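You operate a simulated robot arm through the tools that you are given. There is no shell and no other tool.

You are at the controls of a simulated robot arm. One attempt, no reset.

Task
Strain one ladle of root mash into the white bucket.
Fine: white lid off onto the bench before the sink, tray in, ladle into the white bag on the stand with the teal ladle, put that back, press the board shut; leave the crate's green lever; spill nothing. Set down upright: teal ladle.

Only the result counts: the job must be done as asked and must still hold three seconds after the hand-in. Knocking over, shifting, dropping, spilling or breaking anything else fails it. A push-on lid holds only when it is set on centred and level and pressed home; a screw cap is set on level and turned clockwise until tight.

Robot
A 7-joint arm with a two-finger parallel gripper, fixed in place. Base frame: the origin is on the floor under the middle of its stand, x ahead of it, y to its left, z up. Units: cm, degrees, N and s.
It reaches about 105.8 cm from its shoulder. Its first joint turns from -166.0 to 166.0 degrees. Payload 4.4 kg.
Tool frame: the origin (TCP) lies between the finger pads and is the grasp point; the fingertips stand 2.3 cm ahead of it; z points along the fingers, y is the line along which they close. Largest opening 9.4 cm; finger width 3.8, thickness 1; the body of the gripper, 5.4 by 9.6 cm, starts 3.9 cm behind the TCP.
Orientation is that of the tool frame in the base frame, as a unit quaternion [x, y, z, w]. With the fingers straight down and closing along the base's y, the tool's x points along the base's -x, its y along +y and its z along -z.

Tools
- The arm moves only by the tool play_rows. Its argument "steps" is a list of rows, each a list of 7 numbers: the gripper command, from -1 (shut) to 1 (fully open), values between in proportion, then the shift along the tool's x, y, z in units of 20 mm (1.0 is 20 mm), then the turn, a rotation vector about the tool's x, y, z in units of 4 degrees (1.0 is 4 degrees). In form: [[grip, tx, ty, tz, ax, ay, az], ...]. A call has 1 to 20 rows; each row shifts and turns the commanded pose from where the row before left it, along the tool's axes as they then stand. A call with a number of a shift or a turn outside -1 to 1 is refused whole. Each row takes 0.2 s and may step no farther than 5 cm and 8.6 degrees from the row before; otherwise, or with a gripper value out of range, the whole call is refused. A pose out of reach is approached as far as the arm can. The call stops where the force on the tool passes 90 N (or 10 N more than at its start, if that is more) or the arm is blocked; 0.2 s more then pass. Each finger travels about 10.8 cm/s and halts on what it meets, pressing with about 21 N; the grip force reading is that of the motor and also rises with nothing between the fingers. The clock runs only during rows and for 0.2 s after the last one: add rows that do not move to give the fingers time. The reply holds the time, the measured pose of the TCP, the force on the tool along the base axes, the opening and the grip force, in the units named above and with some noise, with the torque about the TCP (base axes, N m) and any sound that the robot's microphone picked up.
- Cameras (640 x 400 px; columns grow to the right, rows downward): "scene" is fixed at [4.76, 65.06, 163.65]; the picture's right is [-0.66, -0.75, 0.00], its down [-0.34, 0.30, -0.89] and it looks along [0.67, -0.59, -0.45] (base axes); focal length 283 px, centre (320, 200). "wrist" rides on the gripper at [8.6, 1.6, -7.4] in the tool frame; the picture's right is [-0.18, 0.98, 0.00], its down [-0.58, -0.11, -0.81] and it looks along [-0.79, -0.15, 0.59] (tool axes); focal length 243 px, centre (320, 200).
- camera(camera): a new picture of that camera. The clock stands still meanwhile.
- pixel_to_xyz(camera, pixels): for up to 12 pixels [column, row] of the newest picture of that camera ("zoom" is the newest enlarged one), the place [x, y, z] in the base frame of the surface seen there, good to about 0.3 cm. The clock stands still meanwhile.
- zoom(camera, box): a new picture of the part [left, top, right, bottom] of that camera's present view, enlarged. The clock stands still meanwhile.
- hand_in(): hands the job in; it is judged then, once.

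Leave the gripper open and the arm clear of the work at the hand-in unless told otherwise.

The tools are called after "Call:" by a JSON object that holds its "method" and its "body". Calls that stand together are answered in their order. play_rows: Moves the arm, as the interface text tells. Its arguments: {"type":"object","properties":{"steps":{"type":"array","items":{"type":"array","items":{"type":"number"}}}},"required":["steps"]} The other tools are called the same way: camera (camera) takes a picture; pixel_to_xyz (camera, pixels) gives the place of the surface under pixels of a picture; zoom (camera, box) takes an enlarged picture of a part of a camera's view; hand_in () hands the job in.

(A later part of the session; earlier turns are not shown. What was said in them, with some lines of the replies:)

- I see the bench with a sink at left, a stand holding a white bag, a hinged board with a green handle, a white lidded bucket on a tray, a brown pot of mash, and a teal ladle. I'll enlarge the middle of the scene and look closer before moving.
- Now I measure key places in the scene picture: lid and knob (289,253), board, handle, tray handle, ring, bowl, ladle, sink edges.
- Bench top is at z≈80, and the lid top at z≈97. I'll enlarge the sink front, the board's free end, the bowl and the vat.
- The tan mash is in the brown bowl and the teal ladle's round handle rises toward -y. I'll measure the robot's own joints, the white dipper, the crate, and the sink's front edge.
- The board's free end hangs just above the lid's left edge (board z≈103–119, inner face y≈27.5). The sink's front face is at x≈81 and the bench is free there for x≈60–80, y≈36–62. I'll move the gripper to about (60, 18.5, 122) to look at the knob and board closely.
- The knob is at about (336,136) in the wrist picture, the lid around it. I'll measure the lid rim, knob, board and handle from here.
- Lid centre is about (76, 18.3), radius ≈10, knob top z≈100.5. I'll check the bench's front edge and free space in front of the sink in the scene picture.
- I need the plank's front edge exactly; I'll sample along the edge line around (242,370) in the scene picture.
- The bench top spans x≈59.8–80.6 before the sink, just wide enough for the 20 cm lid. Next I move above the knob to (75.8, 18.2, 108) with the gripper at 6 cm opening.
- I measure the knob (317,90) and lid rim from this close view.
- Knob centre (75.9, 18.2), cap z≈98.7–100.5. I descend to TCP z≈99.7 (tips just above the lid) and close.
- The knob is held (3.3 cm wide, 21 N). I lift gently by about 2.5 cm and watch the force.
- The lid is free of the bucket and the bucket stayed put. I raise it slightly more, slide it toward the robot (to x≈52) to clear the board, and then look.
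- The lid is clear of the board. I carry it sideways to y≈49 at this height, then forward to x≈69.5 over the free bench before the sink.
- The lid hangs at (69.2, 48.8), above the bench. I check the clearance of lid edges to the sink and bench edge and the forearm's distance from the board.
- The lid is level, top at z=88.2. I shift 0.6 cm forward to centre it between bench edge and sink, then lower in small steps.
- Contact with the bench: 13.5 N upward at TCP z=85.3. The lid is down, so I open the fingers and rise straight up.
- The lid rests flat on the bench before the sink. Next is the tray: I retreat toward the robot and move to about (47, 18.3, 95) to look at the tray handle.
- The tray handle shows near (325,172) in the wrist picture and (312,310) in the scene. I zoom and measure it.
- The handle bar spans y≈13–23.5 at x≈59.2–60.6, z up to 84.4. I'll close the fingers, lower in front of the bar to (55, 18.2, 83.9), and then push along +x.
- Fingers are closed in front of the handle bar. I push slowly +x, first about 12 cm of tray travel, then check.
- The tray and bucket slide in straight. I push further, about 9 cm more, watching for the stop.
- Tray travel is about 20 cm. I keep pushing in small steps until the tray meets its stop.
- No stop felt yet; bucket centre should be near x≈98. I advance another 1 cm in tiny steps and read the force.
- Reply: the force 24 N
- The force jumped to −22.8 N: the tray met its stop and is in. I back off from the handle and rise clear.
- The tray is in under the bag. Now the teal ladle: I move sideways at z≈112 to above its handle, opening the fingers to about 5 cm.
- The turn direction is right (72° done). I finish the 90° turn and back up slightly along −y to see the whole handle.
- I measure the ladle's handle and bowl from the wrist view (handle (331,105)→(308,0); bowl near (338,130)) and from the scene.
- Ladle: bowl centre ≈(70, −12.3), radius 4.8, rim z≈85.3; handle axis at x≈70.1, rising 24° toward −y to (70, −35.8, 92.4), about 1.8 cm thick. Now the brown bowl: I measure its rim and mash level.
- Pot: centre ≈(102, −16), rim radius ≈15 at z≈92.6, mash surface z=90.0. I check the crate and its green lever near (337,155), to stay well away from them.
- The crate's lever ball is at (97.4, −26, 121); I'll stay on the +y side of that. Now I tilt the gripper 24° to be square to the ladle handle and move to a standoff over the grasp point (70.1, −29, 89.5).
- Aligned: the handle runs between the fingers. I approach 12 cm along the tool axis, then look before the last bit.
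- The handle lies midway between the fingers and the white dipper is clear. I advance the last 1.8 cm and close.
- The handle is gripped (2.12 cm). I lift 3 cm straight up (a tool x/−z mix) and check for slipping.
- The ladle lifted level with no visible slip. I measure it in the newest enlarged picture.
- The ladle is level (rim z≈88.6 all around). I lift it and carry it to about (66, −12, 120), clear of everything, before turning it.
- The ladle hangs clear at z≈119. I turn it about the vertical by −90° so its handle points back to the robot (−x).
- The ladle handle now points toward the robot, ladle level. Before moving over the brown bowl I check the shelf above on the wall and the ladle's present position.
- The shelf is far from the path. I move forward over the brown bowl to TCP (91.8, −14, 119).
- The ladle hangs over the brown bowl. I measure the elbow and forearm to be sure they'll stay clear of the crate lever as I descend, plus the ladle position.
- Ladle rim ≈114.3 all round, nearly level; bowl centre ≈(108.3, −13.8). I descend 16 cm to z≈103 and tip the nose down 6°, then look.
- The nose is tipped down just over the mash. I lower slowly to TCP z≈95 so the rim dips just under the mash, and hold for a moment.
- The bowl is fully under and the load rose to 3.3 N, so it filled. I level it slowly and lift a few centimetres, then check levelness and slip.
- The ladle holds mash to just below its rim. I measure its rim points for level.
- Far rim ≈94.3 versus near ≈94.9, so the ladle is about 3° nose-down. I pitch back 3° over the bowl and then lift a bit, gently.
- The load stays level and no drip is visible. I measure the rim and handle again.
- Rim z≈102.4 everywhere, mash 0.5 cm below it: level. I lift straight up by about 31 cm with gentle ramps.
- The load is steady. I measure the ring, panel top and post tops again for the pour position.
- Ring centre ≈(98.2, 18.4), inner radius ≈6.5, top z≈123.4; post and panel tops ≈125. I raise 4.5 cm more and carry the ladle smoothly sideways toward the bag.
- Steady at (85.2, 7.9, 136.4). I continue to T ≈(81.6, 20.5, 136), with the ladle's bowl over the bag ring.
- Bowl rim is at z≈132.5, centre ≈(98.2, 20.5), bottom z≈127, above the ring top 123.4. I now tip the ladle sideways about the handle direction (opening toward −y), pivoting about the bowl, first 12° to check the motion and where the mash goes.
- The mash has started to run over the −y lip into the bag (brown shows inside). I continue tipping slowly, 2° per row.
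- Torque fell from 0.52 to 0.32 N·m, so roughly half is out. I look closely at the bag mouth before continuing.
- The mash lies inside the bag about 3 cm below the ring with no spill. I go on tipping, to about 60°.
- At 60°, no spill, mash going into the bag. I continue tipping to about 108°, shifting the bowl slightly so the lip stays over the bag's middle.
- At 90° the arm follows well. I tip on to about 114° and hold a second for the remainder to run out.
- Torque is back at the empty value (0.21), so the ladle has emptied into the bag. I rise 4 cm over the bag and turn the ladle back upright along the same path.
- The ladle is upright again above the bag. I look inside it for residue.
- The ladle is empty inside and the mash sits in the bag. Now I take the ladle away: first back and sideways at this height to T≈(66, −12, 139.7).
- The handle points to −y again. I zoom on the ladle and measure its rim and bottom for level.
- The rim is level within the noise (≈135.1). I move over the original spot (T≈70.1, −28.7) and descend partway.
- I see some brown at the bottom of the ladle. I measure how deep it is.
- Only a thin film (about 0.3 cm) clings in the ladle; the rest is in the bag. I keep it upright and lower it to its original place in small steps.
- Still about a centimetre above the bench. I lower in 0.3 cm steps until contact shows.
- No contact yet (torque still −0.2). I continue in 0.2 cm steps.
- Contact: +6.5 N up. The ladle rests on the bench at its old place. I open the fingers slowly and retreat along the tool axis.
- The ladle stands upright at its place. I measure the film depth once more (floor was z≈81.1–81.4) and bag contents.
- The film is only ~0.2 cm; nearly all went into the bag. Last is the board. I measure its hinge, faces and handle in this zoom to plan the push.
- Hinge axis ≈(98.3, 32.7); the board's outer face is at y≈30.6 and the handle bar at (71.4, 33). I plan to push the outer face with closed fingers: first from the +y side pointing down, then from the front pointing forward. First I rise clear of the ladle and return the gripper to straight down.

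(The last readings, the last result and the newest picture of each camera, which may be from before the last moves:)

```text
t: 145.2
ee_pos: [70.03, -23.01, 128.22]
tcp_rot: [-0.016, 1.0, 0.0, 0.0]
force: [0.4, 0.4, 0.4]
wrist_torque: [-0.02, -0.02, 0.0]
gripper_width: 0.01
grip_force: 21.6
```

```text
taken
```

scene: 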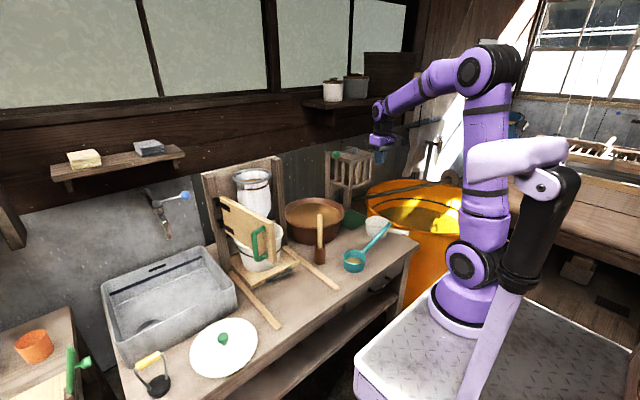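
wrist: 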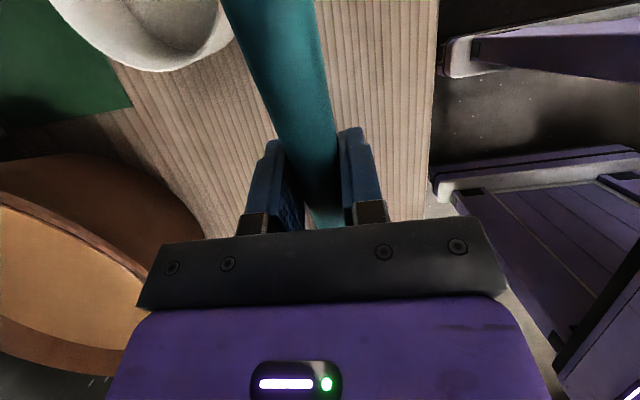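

The gripper points straight down at z≈128. I travel left over the bench to (77, 38, 128), beyond the board's outer side.

Call:
{"method": "play_rows", "body": {"steps": [[-1, 0, 0, 0, 0, 0, 0.46], [-1, 0, 0.6, 0, 0, 0, 0], [-1, -0.1, 1, 0, 0, 0, 0], [-1, -0.1, 1, 0, 0, 0, 0], [-1, -0.1, 1, 0, 0, 0, 0], [-1, -0.1, 1, 0, 0, 0, 0], [-1, -0.1, 1, 0, 0, 0, 0], [-1, -0.1, 1, 0, 0, 0, 0], [-1, -0.1, 1, 0, 0, 0, 0], [-1, -0.1, 1, 0, 0, 0, 0], [-1, -0.1, 1, 0, 0, 0, 0], [-1, -0.1, 1, 0, 0, 0, 0], [-1, -0.1, 1, 0, 0, 0, 0], [-1, -0.1, 1, 0, 0, 0, 0], [-1, -0.1, 1, 0, 0, 0, 0], [-1, -0.1, 1, 0, 0, 0, 0], [-1, -0.1, 1, 0, 0, 0, 0], [-1, -0.1, 1, 0, 0, 0, 0], [-1, -0.1, 1, 0, 0, 0, 0], [-1, -0.1, 1, 0, 0, 0, 0]]}}

Call:
{"method": "play_rows", "body": {"steps": [[-1, -0.14, 1, 0, 0, 0, 0], [-1, -0.14, 1, 0, 0, 0, 0], [-1, -0.14, 1, 0, 0, 0, 0], [-1, -0.14, 1, 0, 0, 0, 0], [-1, -0.14, 1, 0, 0, 0, 0], [-1, -0.14, 1, 0, 0, 0, 0], [-1, -0.14, 1, 0, 0, 0, 0], [-1, -0.14, 1, 0, 0, 0, 0], [-1, -0.14, 1, 0, 0, 0, 0], [-1, -0.14, 1, 0, 0, 0, 0], [-1, -0.14, 1, 0, 0, 0, 0], [-1, -0.14, 0.9, 0, 0, 0, 0], [-1, 0, 0, 0, 0, 0, 0]]}}

Call:
{"method": "camera", "body": {"camera": "wrist"}}

Call:
{"method": "zoom", "body": {"camera": "scene", "box": [190, 90, 320, 280]}}

```text
t: 149.4
ee_pos: [73.47, 14.23, 128.28]
tcp_rot: [-0.001, 1.0, 0.001, 0.0]
force: [-0.5, 0.0, -0.7]
wrist_torque: [-0.02, -0.01, 0.02]
gripper_width: 0.0
grip_force: 21.2
```

```text
t: 152.2
ee_pos: [76.8, 38.05, 128.27]
tcp_rot: [-0.001, 1.0, 0.001, 0.0]
force: [-0.7, -0.6, -0.1]
wrist_torque: [0.0, 0.0, 0.01]
gripper_width: 0.0
grip_force: 21.3
```

```text
taken
```

wrist: 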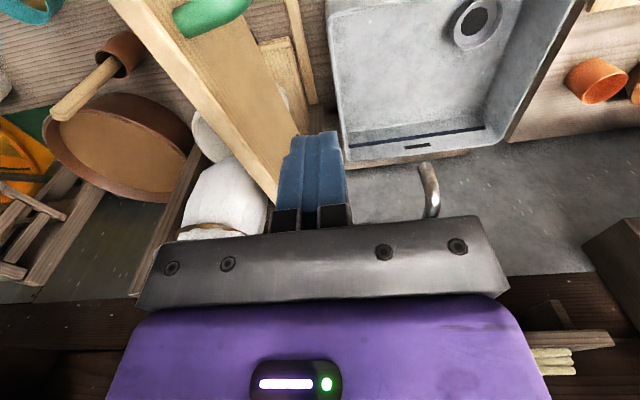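

```text
2.11 times, centred on (255, 185) of scene
```

zoom: 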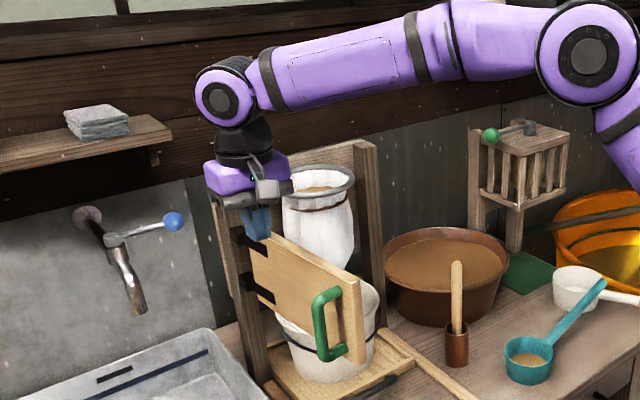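

I'm beyond the board's outer side. I descend to z≈115.5 so the fingertips are beside the upper part of the board.

Call:
{"method": "play_rows", "body": {"steps": [[-1, 0, 0, 1, 0, 0, 0], [-1, 0, 0, 1, 0, 0, 0], [-1, 0, 0, 1, 0, 0, 0], [-1, 0, 0, 1, 0, 0, 0], [-1, 0, 0, 1, 0, 0, 0], [-1, 0, 0, 1, 0, 0, 0], [-1, 0, 0, 0.35, 0, 0, 0], [-1, 0, 0, 0, 0, 0, 0]]}}

Call:
{"method": "camera", "body": {"camera": "wrist"}}

Call:
{"method": "zoom", "body": {"camera": "scene", "box": [200, 130, 300, 260]}}

```text
t: 154.0
ee_pos: [76.95, 38.05, 115.63]
tcp_rot: [-0.002, 1.0, 0.0, 0.0]
force: [-0.1, 0.6, 0.3]
wrist_torque: [0.03, 0.0, -0.02]
gripper_width: 0.02
grip_force: 21.4
```

```text
taken
```

wrist: 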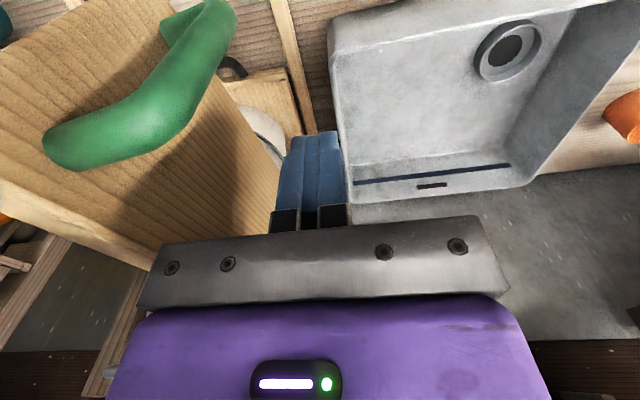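

```text
3.08 times, centred on (250, 195) of scene
```

zoom: 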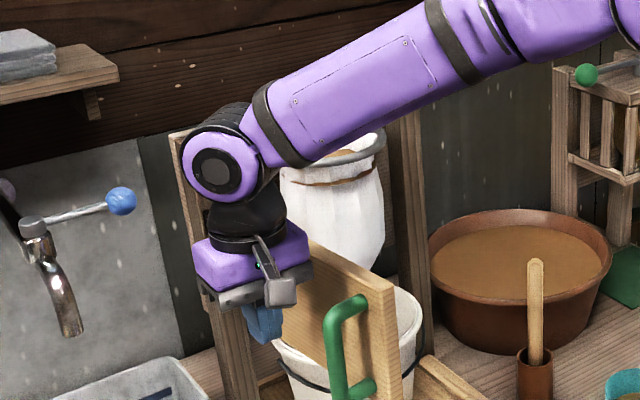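

The fingers are beside the outer face. I push toward −y, following the arc of the board, slowly at first.

Call:
{"method": "play_rows", "body": {"steps": [[-1, 0, -0.8, 0, 0, 0, 0], [-1, 0, -0.9, 0, 0, 0, 0], [-1, 0, -0.6, 0, 0, 0, 0], [-1, 0, -0.4, 0, 0, 0, 0], [-1, 0, -0.4, 0, 0, 0, 0], [-1, -0.03, -0.4, 0, 0, 0, 0], [-1, -0.05, -0.4, 0, 0, 0, 0], [-1, -0.08, -0.45, 0, 0, 0, 0], [-1, -0.1, -0.45, 0, 0, 0, 0], [-1, -0.12, -0.45, 0, 0, 0, 0], [-1, 0, 0, 0, 0, 0, 0]]}}

Call:
{"method": "zoom", "body": {"camera": "scene", "box": [200, 130, 310, 280]}}

Call:
{"method": "camera", "body": {"camera": "wrist"}}

```text
t: 156.4
ee_pos: [77.7, 27.55, 115.44]
tcp_rot: [-0.001, 1.0, 0.001, 0.0]
force: [-0.8, 0.2, 0.8]
wrist_torque: [-0.01, 0.0, -0.02]
gripper_width: 0.01
grip_force: 21.3
```

```text
2.67 times, centred on (255, 205) of scene
```

zoom: 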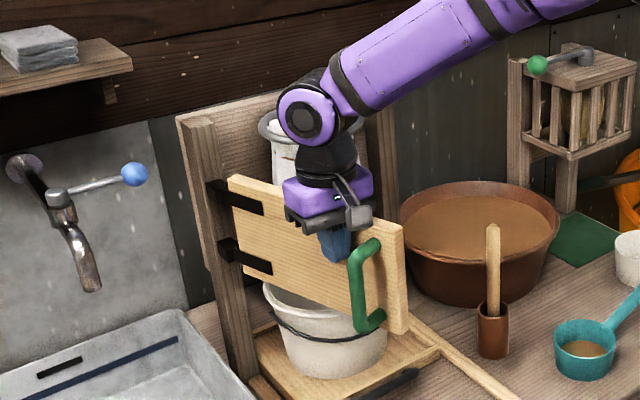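

```text
taken
```

wrist: 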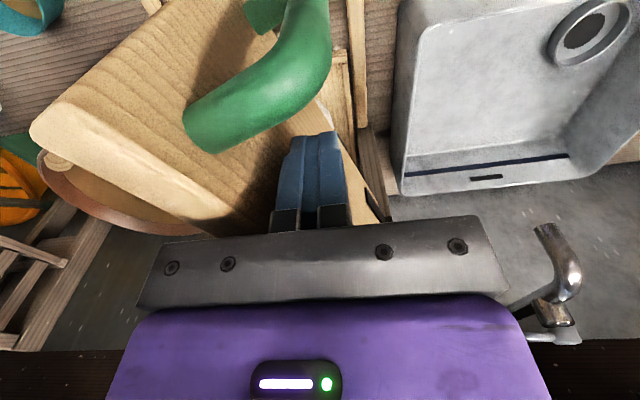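

The board swings easily. I follow the arc on to about (82, 19).

Call:
{"method": "play_rows", "body": {"steps": [[-1, -0.125, -0.44, 0, 0, 0, 0], [-1, -0.125, -0.44, 0, 0, 0, 0], [-1, -0.125, -0.44, 0, 0, 0, 0], [-1, -0.22, -0.43, 0, 0, 0, 0], [-1, -0.24, -0.43, 0, 0, 0, 0], [-1, -0.257, -0.43, 0, 0, 0, 0], [-1, -0.257, -0.43, 0, 0, 0, 0], [-1, -0.27, -0.43, 0, 0, 0, 0], [-1, -0.27, -0.43, 0, 0, 0, 0], [-1, -0.28, -0.43, 0, 0, 0, 0], [-1, 0, 0, 0, 0, 0, 0]]}}

Call:
{"method": "zoom", "body": {"camera": "scene", "box": [200, 130, 310, 280]}}

Call:
{"method": "camera", "body": {"camera": "wrist"}}

```text
t: 158.8
ee_pos: [81.98, 18.82, 115.67]
tcp_rot: [-0.001, 1.0, 0.001, 0.0]
force: [0.4, 0.0, 1.0]
wrist_torque: [0.03, 0.04, 0.0]
gripper_width: 0.0
grip_force: 20.7
```

```text
2.67 times, centred on (255, 205) of scene
```

zoom: 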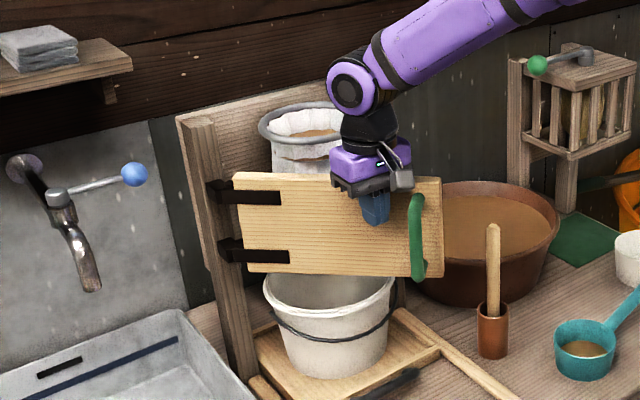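

```text
taken
```

wrist: 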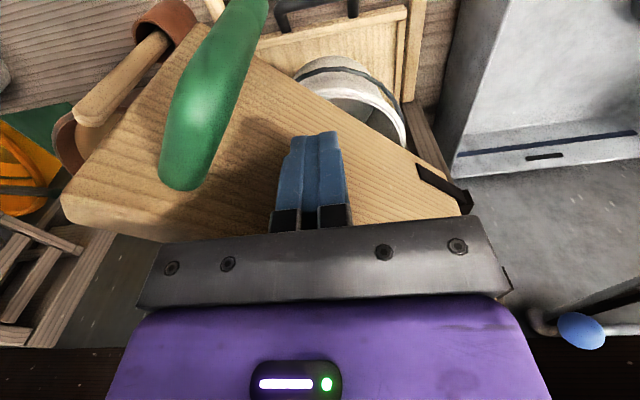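

The board is about 40° closed. I rise over its edge, back off toward the robot and pitch the gripper to point forward (25° below horizontal) for the final push from the front.

Call:
{"method": "play_rows", "body": {"steps": [[-1, 0.1, 0, -0.8, 0, 0, 0], [-1, 0.2, 0, -1, 0, 0, 0], [-1, 0.2, 0, -1, 0, 0, 0], [-1, 0.2, 0, -1, 0, 0, 0], [-1, 1, 0.16, 0, 0, 0, 0], [-1, 1, 0.16, 0, 0, 0, 0], [-1, 1, 0.16, 0, 0, 0, 0], [-1, 1, 0.16, 0, 0, 0, 0], [-1, 1, 0.16, 0, 0, 0, 0], [-1, 1, 0.16, 0, 0, 0, 0], [-1, 1, 0.16, 0, 0, 0, 0], [-1, 1, 0.16, 0, 0, 0, 0], [-1, 1, 0.16, 0, 0, 0, 0], [-1, 1, 0.16, 0, 0, 0, 0], [-1, 0, 0, 0, 0, 0, 0]]}}

Call:
{"method": "play_rows", "body": {"steps": [[-1, 0, 0, 0, 0, -1, 0], [-1, 0, 0, 0, 0, -1, 0], [-1, 0, 0, 0, 0, -1, 0], [-1, 0, 0, 0, 0, -1, 0], [-1, 0, 0, 0, 0, -1, 0], [-1, 0, 0, 0, 0, -1, 0], [-1, 0, 0, 0, 0, -1, 0], [-1, 0, 0, 0, 0, -1, 0], [-1, 0, 0, 0, 0, -1, 0], [-1, 0, 0, 0, 0, -1, 0], [-1, 0, 0, 0, 0, -1, 0], [-1, 0, 0, 0, 0, -1, 0], [-1, 0, 0, 0, 0, -1, 0], [-1, 0, 0, 0, 0, -1, 0], [-1, 0, 0, 0, 0, -1, 0], [-1, 0, 0, 0, 0, -1, 0], [-1, 0, 0, 0, 0, -0.25, 0], [-1, 0, 0, 0, 0, 0, 0]]}}

Call:
{"method": "camera", "body": {"camera": "scene"}}

Call:
{"method": "camera", "body": {"camera": "wrist"}}

```text
t: 162.0
ee_pos: [60.62, 22.13, 123.19]
tcp_rot: [-0.001, 1.0, 0.0, 0.0]
force: [0.5, 0.0, -0.3]
wrist_torque: [-0.02, 0.02, 0.03]
gripper_width: 0.0
grip_force: 21.1
```

```text
t: 165.8
ee_pos: [60.64, 22.02, 123.29]
tcp_rot: [0.001, 0.843, 0.001, 0.537]
force: [1.2, 0.3, -0.7]
wrist_torque: [0.04, -0.05, 0.01]
gripper_width: 0.0
grip_force: 20.9
```

```text
taken
```

scene: 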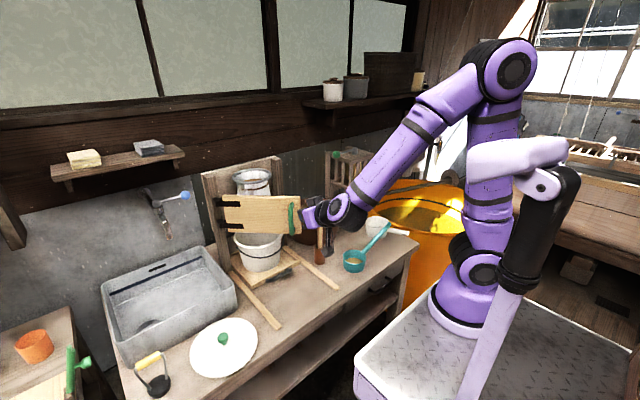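

```text
taken
```

wrist: 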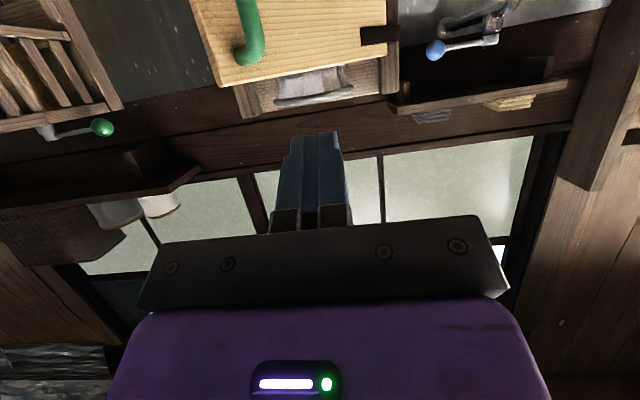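

The gripper points forward and the board stayed where I left it. I measure the board's present position.

Call:
{"method": "zoom", "body": {"camera": "scene", "box": [200, 160, 320, 270]}}

Call:
{"method": "pixel_to_xyz", "body": {"camera": "scene", "pixels": [[235, 200], [250, 215], [265, 215], [280, 215], [291, 215], [298, 215], [298, 200], [240, 225], [260, 199], [280, 230], [288, 205], [292, 228]]}}

```text
3.64 times, centred on (260, 215) of scene
```

zoom: 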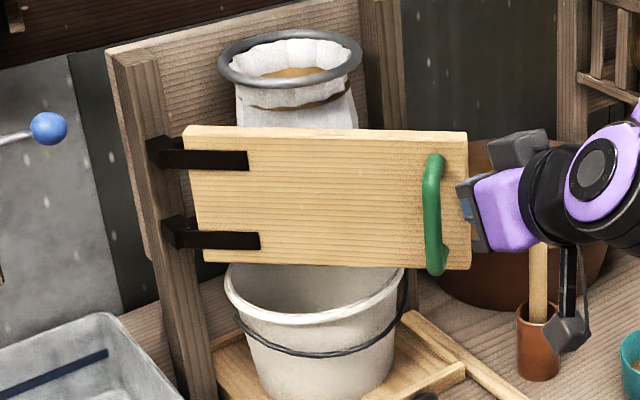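

```text
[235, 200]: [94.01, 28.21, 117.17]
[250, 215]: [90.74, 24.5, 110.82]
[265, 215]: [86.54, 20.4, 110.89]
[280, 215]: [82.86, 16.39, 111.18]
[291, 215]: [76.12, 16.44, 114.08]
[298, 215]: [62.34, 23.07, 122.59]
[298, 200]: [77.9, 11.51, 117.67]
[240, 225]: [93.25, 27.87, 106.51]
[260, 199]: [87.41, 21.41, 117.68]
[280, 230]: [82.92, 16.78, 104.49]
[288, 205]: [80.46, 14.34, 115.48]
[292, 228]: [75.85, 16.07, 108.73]
```

The board is at about 46°: outer face line through (88, 21.8). I bring the closed fingers to (82, 23, 110), in front of the face and clear of the handle bar at (76.7, 15.8).

Call:
{"method": "play_rows", "body": {"steps": [[-1, 0.115, 0.038, 0.96, 0, 0, 0], [-1, 0.115, 0.038, 0.96, 0, 0, 0], [-1, 0.115, 0.038, 0.96, 0, 0, 0], [-1, 0.115, 0.038, 0.96, 0, 0, 0], [-1, 0.115, 0.038, 0.96, 0, 0, 0], [-1, 0.115, 0.038, 0.96, 0, 0, 0], [-1, 0.115, 0.038, 0.96, 0, 0, 0], [-1, 0.115, 0.038, 0.96, 0, 0, 0], [-1, 0.115, 0.038, 0.96, 0, 0, 0], [-1, 0.115, 0.038, 0.96, 0, 0, 0], [-1, 0.115, 0.038, 0.96, 0, 0, 0], [-1, 0.115, 0.038, 0.96, 0, 0, 0], [-1, 0.115, 0.038, 0.9, 0, 0, 0], [-1, 0, 0, 0, 0, 0, 0]]}}

Call:
{"method": "camera", "body": {"camera": "wrist"}}

Call:
{"method": "zoom", "body": {"camera": "scene", "box": [200, 150, 320, 270]}}

```text
t: 168.8
ee_pos: [81.92, 23.13, 110.04]
tcp_rot: [-0.001, 0.843, 0.002, 0.537]
force: [-0.3, -0.3, 0.0]
wrist_torque: [0.01, -0.01, -0.03]
gripper_width: 0.0
grip_force: 21.5
```

```text
taken
```

wrist: 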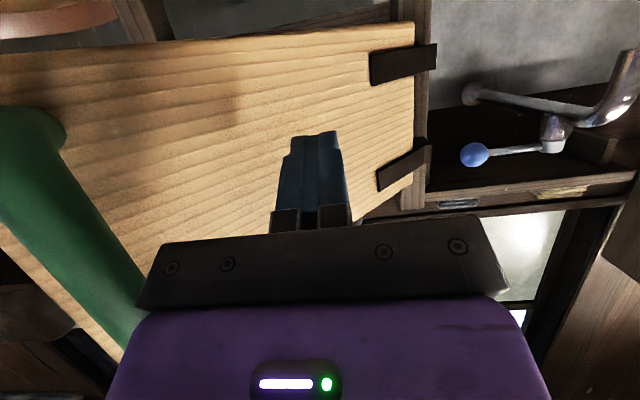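

```text
3.33 times, centred on (260, 210) of scene
```

zoom: 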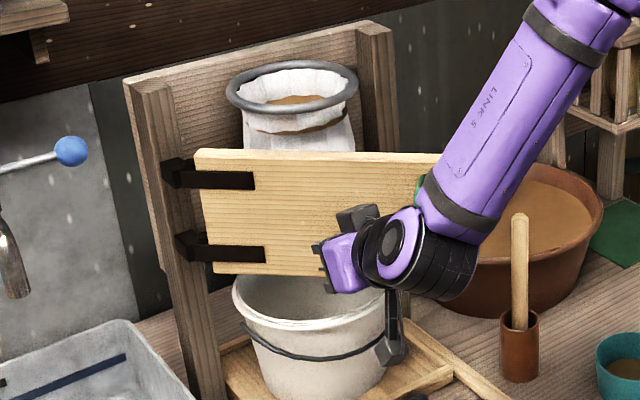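

The fingers face the board with the handle well to the side. I advance and push the board in, shifting gradually toward −y for leverage.

Call:
{"method": "play_rows", "body": {"steps": [[-1, -0.2115, 0, 0.453, 0, 0, 0], [-1, -0.2115, 0, 0.453, 0, 0, 0], [-1, -0.2115, 0, 0.453, 0, 0, 0], [-1, -0.2115, 0, 0.453, 0, 0, 0], [-1, -0.169, -0.1, 0.362, 0, 0, 0], [-1, -0.169, -0.19, 0.362, 0, 0, 0], [-1, -0.169, -0.19, 0.362, 0, 0, 0], [-1, -0.169, -0.19, 0.362, 0, 0, 0], [-1, -0.169, -0.19, 0.362, 0, 0, 0], [-1, 0, 0, 0, 0, 0, 0]]}}

Call:
{"method": "camera", "body": {"camera": "wrist"}}

Call:
{"method": "zoom", "body": {"camera": "scene", "box": [200, 150, 320, 270]}}

```text
t: 171.0
ee_pos: [89.87, 21.44, 109.96]
tcp_rot: [0.001, 0.843, 0.001, 0.537]
force: [0.3, 0.2, -0.4]
wrist_torque: [0.02, -0.01, 0.02]
gripper_width: 0.0
grip_force: 21.1
```

```text
taken
```

wrist: 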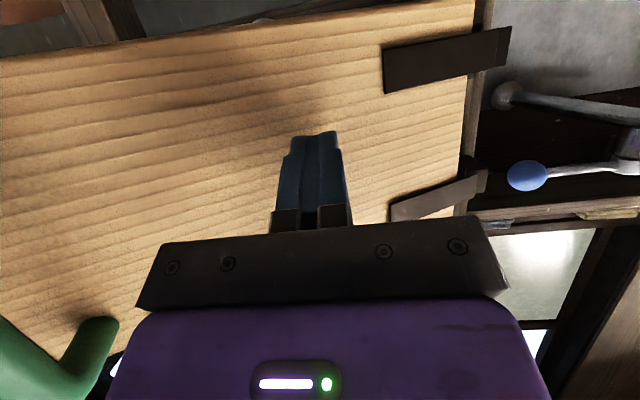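

```text
3.33 times, centred on (260, 210) of scene
```

zoom: 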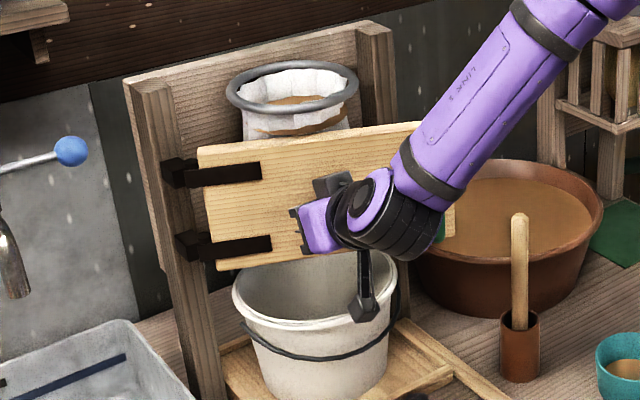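

No resistance yet; the board is near 63°. I continue pushing in.

Call:
{"method": "play_rows", "body": {"steps": [[-1, -0.152, -0.19, 0.326, 0, 0, 0], [-1, -0.152, -0.19, 0.326, 0, 0, 0], [-1, -0.152, -0.19, 0.326, 0, 0, 0], [-1, -0.152, -0.19, 0.326, 0, 0, 0], [-1, -0.152, -0.19, 0.326, 0, 0, 0], [-1, 0, 0, 0, 0, 0, 0]]}}

Call:
{"method": "camera", "body": {"camera": "wrist"}}

Call:
{"method": "zoom", "body": {"camera": "scene", "box": [200, 150, 320, 270]}}

```text
t: 172.4
ee_pos: [93.43, 19.65, 110.04]
tcp_rot: [0.0, 0.843, 0.002, 0.538]
force: [-0.1, 0.4, -0.3]
wrist_torque: [0.0, -0.03, 0.01]
gripper_width: 0.0
grip_force: 21.0
```

```text
taken
```

wrist: 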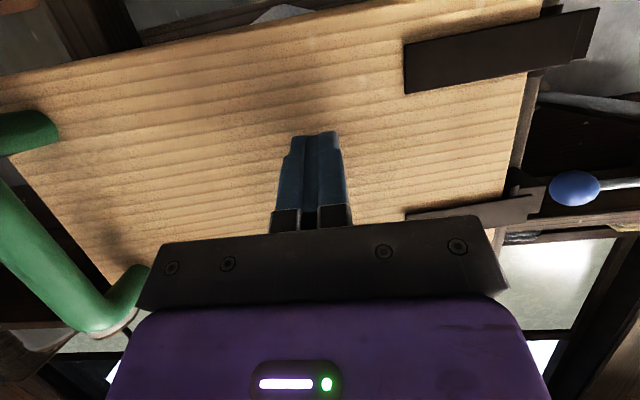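

```text
3.33 times, centred on (260, 210) of scene
```

zoom: 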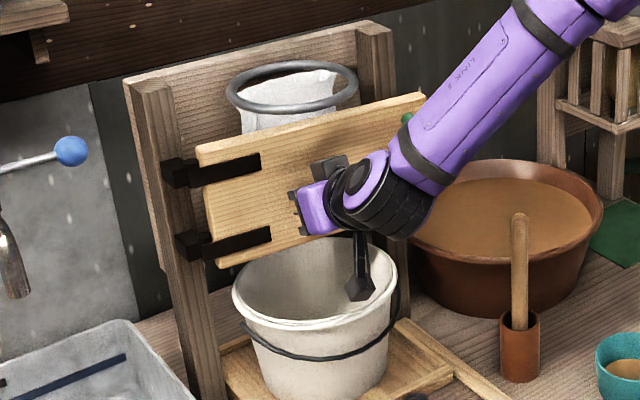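

The bag has begun to be pressed. I continue in smaller steps, reading the force.

Call:
{"method": "play_rows", "body": {"steps": [[-1, -0.11, -0.12, 0.235, 0, 0, 0], [-1, -0.11, -0.12, 0.235, 0, 0, 0], [-1, -0.11, -0.1, 0.235, 0, 0, 0], [-1, -0.11, -0.1, 0.235, 0, 0, 0], [-1, 0, 0, 0, 0, 0, 0]]}}

Call:
{"method": "zoom", "body": {"camera": "scene", "box": [200, 150, 320, 270]}}

```text
t: 173.6
ee_pos: [94.97, 18.95, 110.02]
tcp_rot: [-0.002, 0.844, 0.003, 0.536]
force: [-78.4, -3.4, -0.3]
wrist_torque: [0.68, -0.59, -0.08]
gripper_width: 0.02
grip_force: 21.3
```

```text
3.33 times, centred on (260, 210) of scene
```

zoom: 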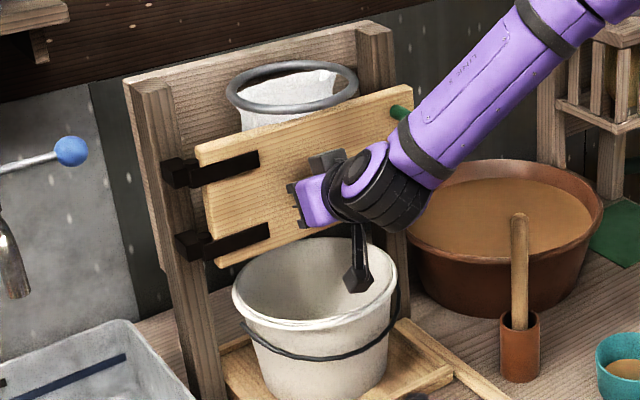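

The force rose sharply to −78 N: the board met its end or the squeezed bag. I measure the board's angle and the bucket before anything else.

Call:
{"method": "camera", "body": {"camera": "scene"}}

Call:
{"method": "camera", "body": {"camera": "wrist"}}

Call:
{"method": "pixel_to_xyz", "body": {"camera": "scene", "pixels": [[240, 195], [255, 192], [275, 187], [300, 178], [308, 176], [240, 220], [228, 212], [298, 195], [265, 240], [280, 240], [270, 250], [260, 235]]}}

Call:
{"method": "pixel_to_xyz", "body": {"camera": "wrist", "pixels": [[60, 100], [120, 200], [200, 120], [300, 100], [400, 150], [200, 200], [480, 100], [20, 120], [60, 290], [450, 180], [130, 60], [380, 60]]}}

```text
taken
```

scene: 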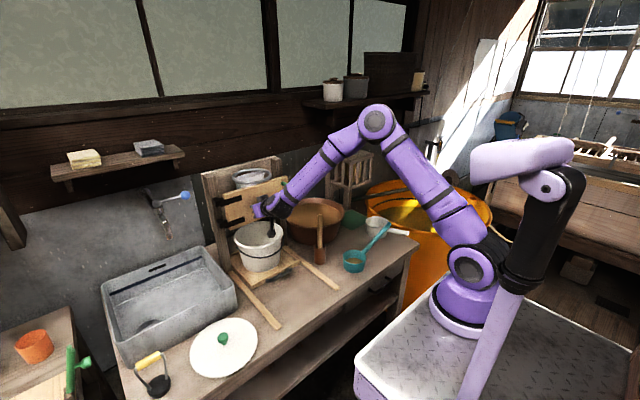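

```text
taken
```

wrist: 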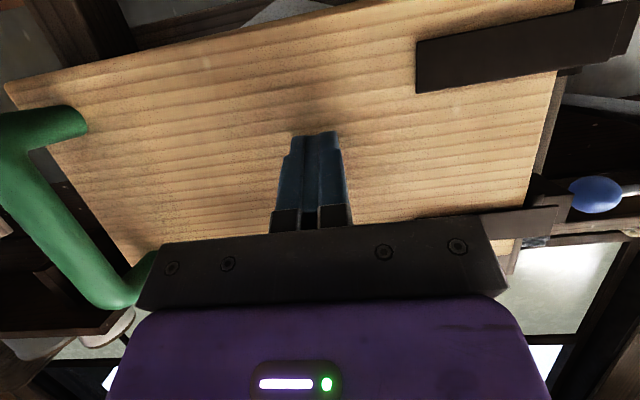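

```text
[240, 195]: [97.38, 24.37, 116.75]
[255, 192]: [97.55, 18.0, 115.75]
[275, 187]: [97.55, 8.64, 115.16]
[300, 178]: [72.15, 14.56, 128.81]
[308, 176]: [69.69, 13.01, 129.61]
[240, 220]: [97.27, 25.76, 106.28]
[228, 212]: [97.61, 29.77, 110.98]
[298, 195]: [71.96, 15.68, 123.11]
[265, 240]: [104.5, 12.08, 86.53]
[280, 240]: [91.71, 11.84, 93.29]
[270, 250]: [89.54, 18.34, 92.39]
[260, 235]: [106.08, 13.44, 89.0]
```

```text
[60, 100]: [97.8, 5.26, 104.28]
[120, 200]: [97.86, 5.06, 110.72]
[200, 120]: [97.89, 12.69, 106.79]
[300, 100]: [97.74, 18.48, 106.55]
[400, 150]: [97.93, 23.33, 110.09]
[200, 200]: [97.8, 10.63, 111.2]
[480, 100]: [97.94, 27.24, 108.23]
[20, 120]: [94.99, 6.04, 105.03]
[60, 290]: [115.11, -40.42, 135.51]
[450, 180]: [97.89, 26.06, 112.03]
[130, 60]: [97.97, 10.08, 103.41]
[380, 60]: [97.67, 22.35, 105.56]
```

The outer face is at x≈97.8 along its whole width: the board is fully shut against its stop. I look into the bucket and at the bag, and hold the press about 2 s.

Call:
{"method": "play_rows", "body": {"steps": [[-1, 0, 0, 0, 0, 0, 0], [-1, 0, 0, 0, 0, 0, 0], [-1, 0, 0, 0, 0, 0, 0], [-1, 0, 0, 0, 0, 0, 0], [-1, 0, 0, 0, 0, 0, 0], [-1, 0, 0, 0, 0, 0, 0], [-1, 0, 0, 0, 0, 0, 0], [-1, 0, 0, 0, 0, 0, 0], [-1, 0, 0, 0, 0, 0, 0], [-1, 0, 0, 0, 0, 0, 0]]}}

Call:
{"method": "zoom", "body": {"camera": "scene", "box": [220, 200, 300, 280]}}

Call:
{"method": "zoom", "body": {"camera": "scene", "box": [200, 150, 300, 230]}}

```text
t: 175.8
ee_pos: [94.86, 18.97, 109.96]
tcp_rot: [-0.003, 0.845, 0.002, 0.535]
force: [-79.4, 12.5, -3.1]
wrist_torque: [-0.21, -0.45, 0.35]
gripper_width: 0.03
grip_force: 21.0
```

```text
5.00 times, centred on (260, 240) of scene
```

zoom: 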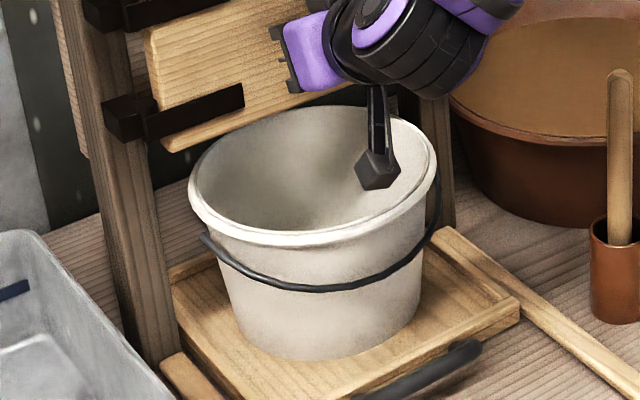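

```text
5.00 times, centred on (250, 190) of scene
```

zoom: 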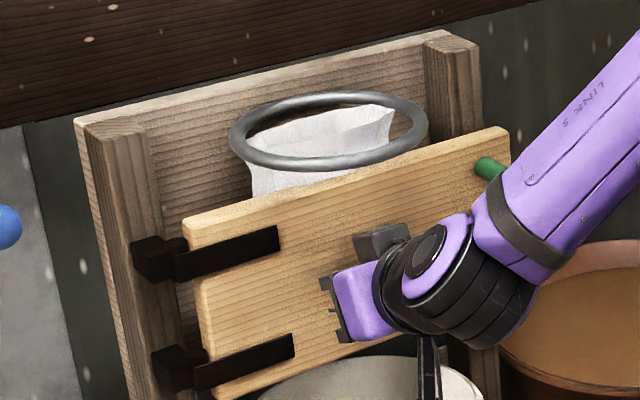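

The board is shut and the bag is squeezed flat; nothing is spilled on the tray. I back off slowly to see whether the board stays shut.

Call:
{"method": "play_rows", "body": {"steps": [[-1, 0.05, 0, -0.1, 0, 0, 0], [-1, 0.11, 0, -0.235, 0, 0, 0], [-1, 0.2115, 0, -0.453, 0, 0, 0], [-1, 0.2115, 0, -0.453, 0, 0, 0], [-1, 0.4, 0, -0.85, 0, 0, 0], [-1, 0, 0, 0, 0, 0, 0], [-1, 0, 0, 0, 0, 0, 0], [-1, 0, 0, 0, 0, 0, 0], [-1, 0, 0, 0, 0, 0, 0], [-1, 0, 0, 0, 0, 0, 0]]}}

Call:
{"method": "camera", "body": {"camera": "wrist"}}

Call:
{"method": "zoom", "body": {"camera": "scene", "box": [200, 150, 320, 270]}}

```text
t: 178.0
ee_pos: [90.99, 18.62, 109.88]
tcp_rot: [0.0, 0.843, 0.001, 0.537]
force: [-0.7, -0.5, 0.3]
wrist_torque: [-0.01, 0.0, 0.0]
gripper_width: 0.0
grip_force: 21.0
```

```text
taken
```

wrist: 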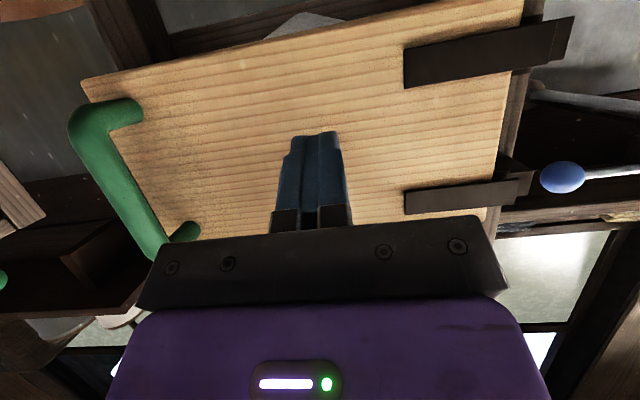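

```text
3.33 times, centred on (260, 210) of scene
```

zoom: 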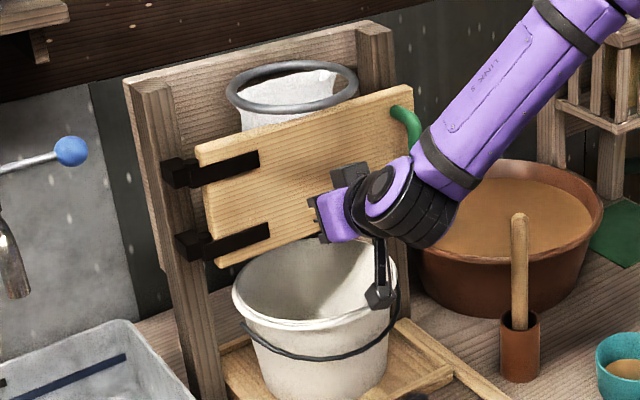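

The board seems to have stayed. I check its face at several points.

Call:
{"method": "pixel_to_xyz", "body": {"camera": "wrist", "pixels": [[110, 85], [200, 180], [250, 60], [380, 100], [470, 150], [480, 100], [150, 130], [400, 40], [250, 150], [380, 180], [160, 60], [500, 30]]}}

```text
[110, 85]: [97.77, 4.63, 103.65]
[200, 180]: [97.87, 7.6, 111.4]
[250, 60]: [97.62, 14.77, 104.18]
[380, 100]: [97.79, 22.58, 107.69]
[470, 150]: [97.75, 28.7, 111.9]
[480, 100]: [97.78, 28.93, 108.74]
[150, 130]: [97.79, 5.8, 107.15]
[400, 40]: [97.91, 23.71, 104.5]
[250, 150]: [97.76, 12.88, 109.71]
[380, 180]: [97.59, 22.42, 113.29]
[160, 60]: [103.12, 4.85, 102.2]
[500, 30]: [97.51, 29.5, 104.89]
```

The board holds shut by itself (face x≈97.8 everywhere). I retreat straight back from the work.

Call:
{"method": "play_rows", "body": {"steps": [[-1, 0.3, 0, -0.6, 0, 0, 0], [-1, 0.423, 0, -0.906, 0, 0, 0], [-1, 0.423, 0, -0.906, 0, 0, 0], [-1, 0.423, 0, -0.906, 0, 0, 0], [-1, 0.423, 0, -0.906, 0, 0, 0], [-1, 0.423, 0, -0.906, 0, 0, 0], [-1, 0.423, 0, -0.906, 0, 0, 0], [-1, 0.423, 0, -0.906, 0, 0, 0], [-1, 0.423, 0, -0.906, 0, 0, 0], [-1, 0.423, 0, -0.906, 0, 0, 0], [-1, 0.423, 0, -0.906, 0, 0, 0], [-1, 0.423, 0, -0.906, 0, 0, 0], [-1, 0.423, 0, -0.906, 0, 0, 0], [-1, 0.423, 0, -0.906, 0, 0, 0], [-1, 0, 0, 0, 0, 0, 0]]}}

Call:
{"method": "camera", "body": {"camera": "wrist"}}

Call:
{"method": "camera", "body": {"camera": "scene"}}

```text
t: 181.2
ee_pos: [63.51, 18.64, 109.91]
tcp_rot: [0.0, 0.844, 0.001, 0.537]
force: [-0.5, 0.5, 0.5]
wrist_torque: [0.02, 0.01, -0.01]
gripper_width: 0.02
grip_force: 21.1
```

```text
taken
```

wrist: 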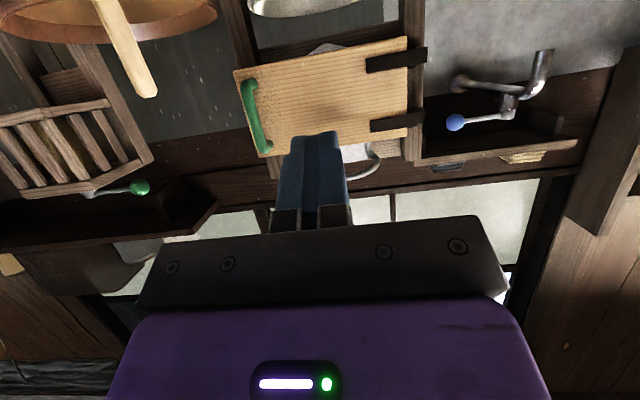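

```text
taken
```

scene: 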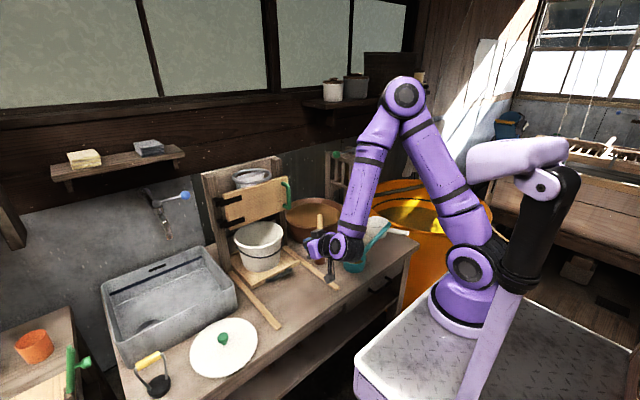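

I pitch the gripper back to straight down and open it, then look into the bucket from above.

Call:
{"method": "play_rows", "body": {"steps": [[0, -0.3, 0, -0.3, 0, 1, 0], [0, -0.3, 0, -0.3, 0, 1, 0], [0, -0.3, 0, -0.3, 0, 1, 0], [0, -0.3, 0, -0.3, 0, 1, 0], [0, 0, 0, -0.3, 0, 1, 0], [0, 0, 0, -0.3, 0, 1, 0], [0, 0, 0, -0.3, 0, 1, 0], [0, 0, 0, -0.3, 0, 1, 0], [0, 0, 0, -0.3, 0, 1, 0], [0, 0, 0, -0.3, 0, 1, 0], [0, 0, 0, -0.3, 0, 1, 0], [0, 0, 0, -0.3, 0, 1, 0], [0, 0, 0, -0.3, 0, 1, 0], [0, 0, 0, -0.3, 0, 1, 0], [0, 0, 0, -0.3, 0, 1, 0], [0, 0, 0, -0.3, 0, 1, 0], [0, 0, 0, 0, 0, 0.25, 0], [0, 0, 0, 0, 0, 0, 0]]}}

Call:
{"method": "camera", "body": {"camera": "wrist"}}

Call:
{"method": "camera", "body": {"camera": "scene"}}

```text
t: 185.0
ee_pos: [59.57, 18.72, 119.55]
tcp_rot: [-0.001, 1.0, 0.001, -0.001]
force: [-0.2, 0.2, 0.0]
wrist_torque: [0.03, -0.01, -0.02]
gripper_width: 4.71
grip_force: 0.0
```

```text
taken
```

wrist: 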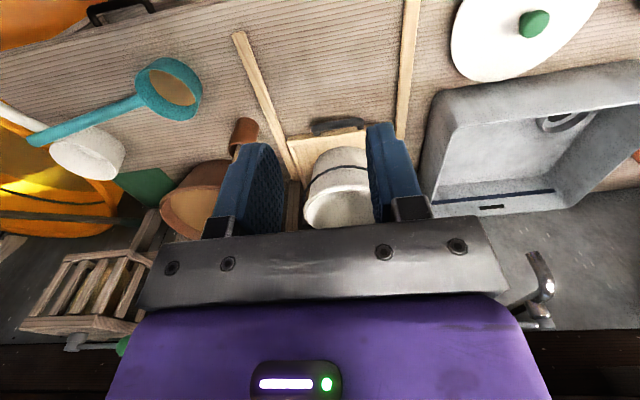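

```text
taken
```

scene: 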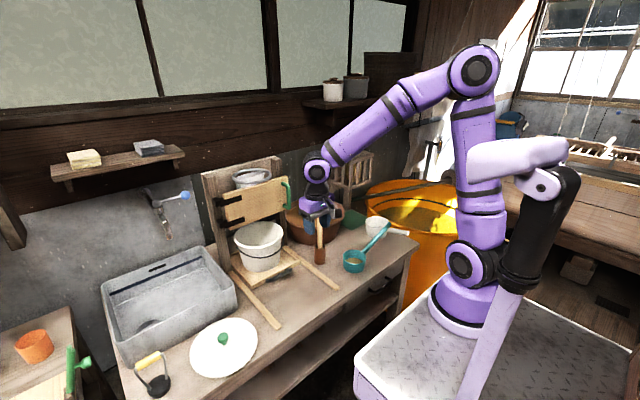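

I zoom into the bucket from both cameras to check its contents, and the stand.

Call:
{"method": "zoom", "body": {"camera": "scene", "box": [225, 215, 295, 280]}}

Call:
{"method": "zoom", "body": {"camera": "wrist", "box": [270, 110, 400, 240]}}

Call:
{"method": "zoom", "body": {"camera": "scene", "box": [195, 150, 305, 230]}}

```text
6.15 times, centred on (260, 248) of scene
```

zoom: 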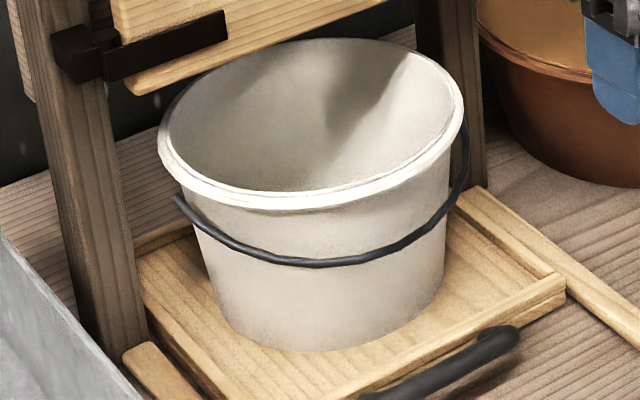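

```text
3.08 times, centred on (335, 175) of wrist
```

zoom: 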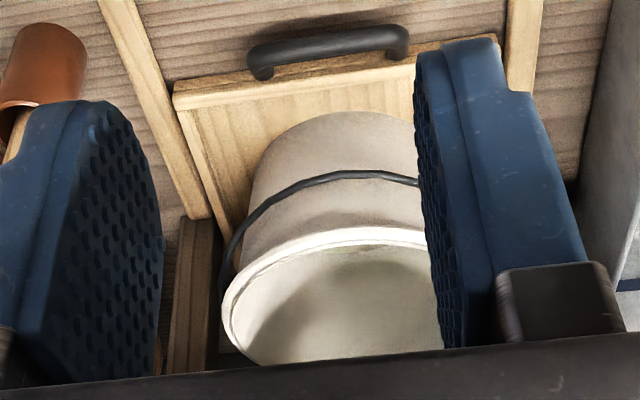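

```text
5.00 times, centred on (250, 190) of scene
```

zoom: 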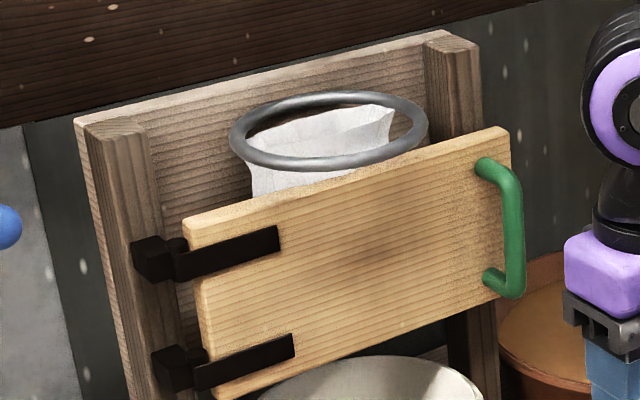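

I can't see the bucket's bottom from here. I move the wrist camera to about (78, 18.7, 125) to look down into the bucket.

Call:
{"method": "play_rows", "body": {"steps": [[0, -0.92, 0, -0.275, 0, 0, 0], [0, -0.92, 0, -0.275, 0, 0, 0], [0, -0.92, 0, -0.275, 0, 0, 0], [0, -0.92, 0, -0.275, 0, 0, 0], [0, -0.92, 0, -0.275, 0, 0, 0], [0, -0.92, 0, -0.275, 0, 0, 0], [0, -0.92, 0, -0.275, 0, 0, 0], [0, -0.92, 0, -0.275, 0, 0, 0], [0, -0.92, 0, -0.275, 0, 0, 0], [0, -0.92, 0, -0.275, 0, 0, 0], [0, 0, 0, 0, 0, 0, 0]]}}

Call:
{"method": "camera", "body": {"camera": "wrist"}}

Call:
{"method": "zoom", "body": {"camera": "wrist", "box": [240, 0, 440, 140]}}

```text
t: 187.4
ee_pos: [77.94, 18.59, 124.99]
tcp_rot: [-0.001, 1.0, 0.001, 0.0]
force: [-0.5, 0.3, -0.6]
wrist_torque: [-0.02, 0.01, 0.0]
gripper_width: 4.69
grip_force: 0.0
```

```text
taken
```

wrist: 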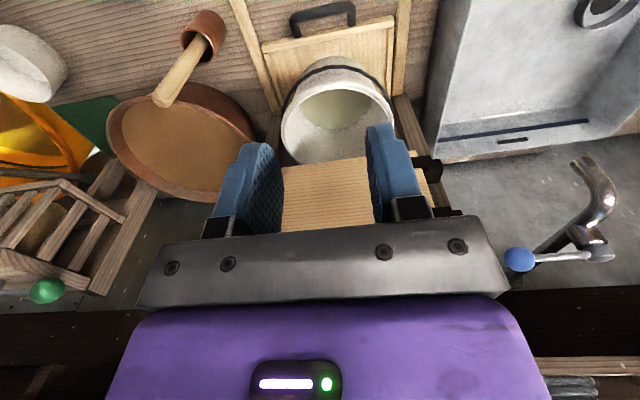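

```text
2.86 times, centred on (340, 70) of wrist
```

zoom: 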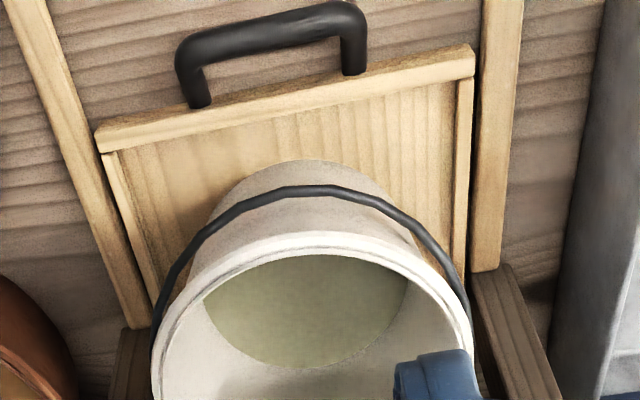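

Pale strained juice covers the bucket's bottom. I retreat well clear, open the gripper fully, and take a last overall look.

Call:
{"method": "play_rows", "body": {"steps": [[0.5, 1, 0, -0.5, 0, 0, 0], [1, 1, 0, -0.8, 0, 0, 0], [1, 1, 0, -0.8, 0, 0, 0], [1, 1, 0, -0.8, 0, 0, 0], [1, 1, -0.5, -0.8, 0, 0, 0], [1, 1, -0.8, -0.8, 0, 0, 0], [1, 1, -0.8, -0.8, 0, 0, 0], [1, 1, -0.8, -0.8, 0, 0, 0], [1, 1, -0.8, -0.8, 0, 0, 0], [1, 1, -0.8, -0.8, 0, 0, 0], [1, 1, -0.8, -0.8, 0, 0, 0], [1, 0.5, -0.8, -0.8, 0, 0, 0], [1, 0, -0.8, -0.8, 0, 0, 0], [1, 0, -0.8, -0.8, 0, 0, 0], [1, 0, -0.8, -0.8, 0, 0, 0], [1, 0, -0.8, -0.8, 0, 0, 0], [1, 0, 0, 0, 0, 0, 0], [1, 0, 0, 0, 0, 0, 0], [1, 0, 0, 0, 0, 0, 0], [1, 0, 0, 0, 0, 0, 0]]}}

Call:
{"method": "camera", "body": {"camera": "scene"}}

Call:
{"method": "zoom", "body": {"camera": "scene", "box": [100, 150, 280, 400]}}

Call:
{"method": "zoom", "body": {"camera": "scene", "box": [230, 140, 430, 300]}}

Call:
{"method": "camera", "body": {"camera": "wrist"}}

```text
t: 191.6
ee_pos: [54.87, -0.1, 149.76]
tcp_rot: [-0.001, 1.0, 0.001, 0.0]
force: [-0.1, -0.6, 0.9]
wrist_torque: [0.0, 0.02, -0.01]
gripper_width: 9.42
grip_force: 0.1
```

```text
taken
```

scene: 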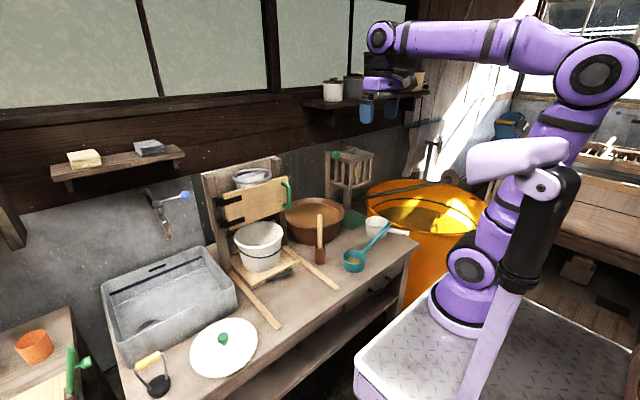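

```text
1.60 times, centred on (190, 275) of scene
```

zoom: 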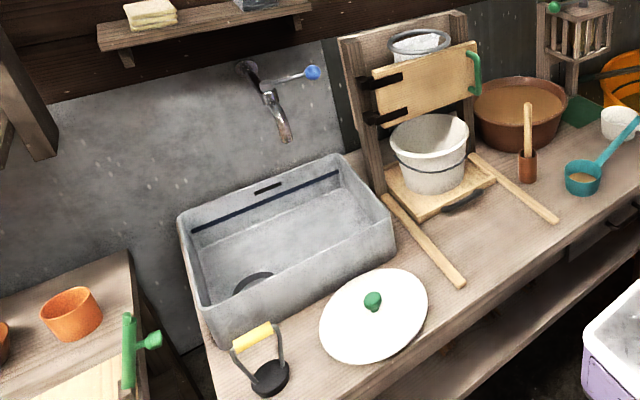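

```text
2.50 times, centred on (330, 220) of scene
```

zoom: 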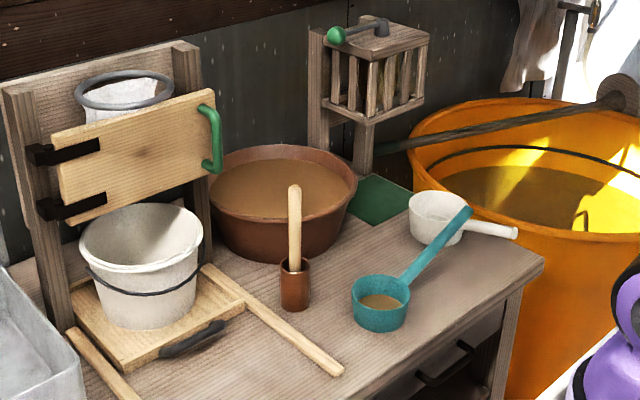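

```text
taken
```

wrist: 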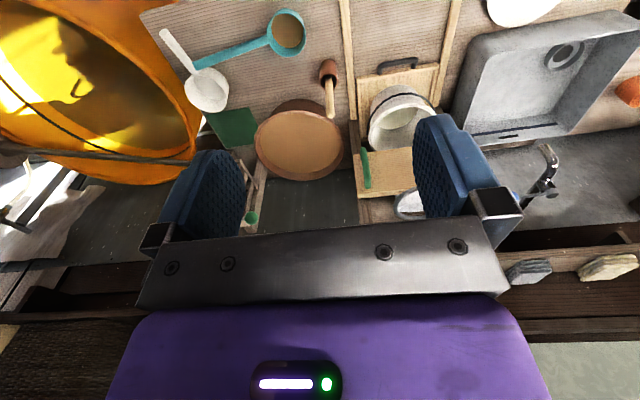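

I checked the whole scene:
- The lid lies flat on the bench before the sink.
- The tray is in, with juice in the bucket.
- The teal ladle stands upright in its old place.
- The board is shut.
- The crate's lever is untouched, and nothing is spilled.
- The arm is clear with the gripper open.

I hand the job in.

Call:
{"method": "hand_in", "body": {}}

```text
The job is handed in.
```

I strained one ladle of root mash from the brown bowl into the white bucket and handed the job in; no verdict has come back yet.

- **White lid:** off, lying flat on the bench before the sink.
- **Tray:** pushed in to its stop, so the bucket sits under the bag.
- **Mash:** one ladleful went through the ring into the bag. A thin film, roughly 5–10% of the load, stayed in the ladle.
- **Teal ladle:** back in its old place, standing upright.
- **Board:** pressed shut to its stop, and it stayed shut after I backed off. Pale juice covers the bottom of the bucket.
- **Crate's green lever:** not touched.
- **Spills:** I saw none on the bench or tray.

The arm ended clear of the work with the gripper open.
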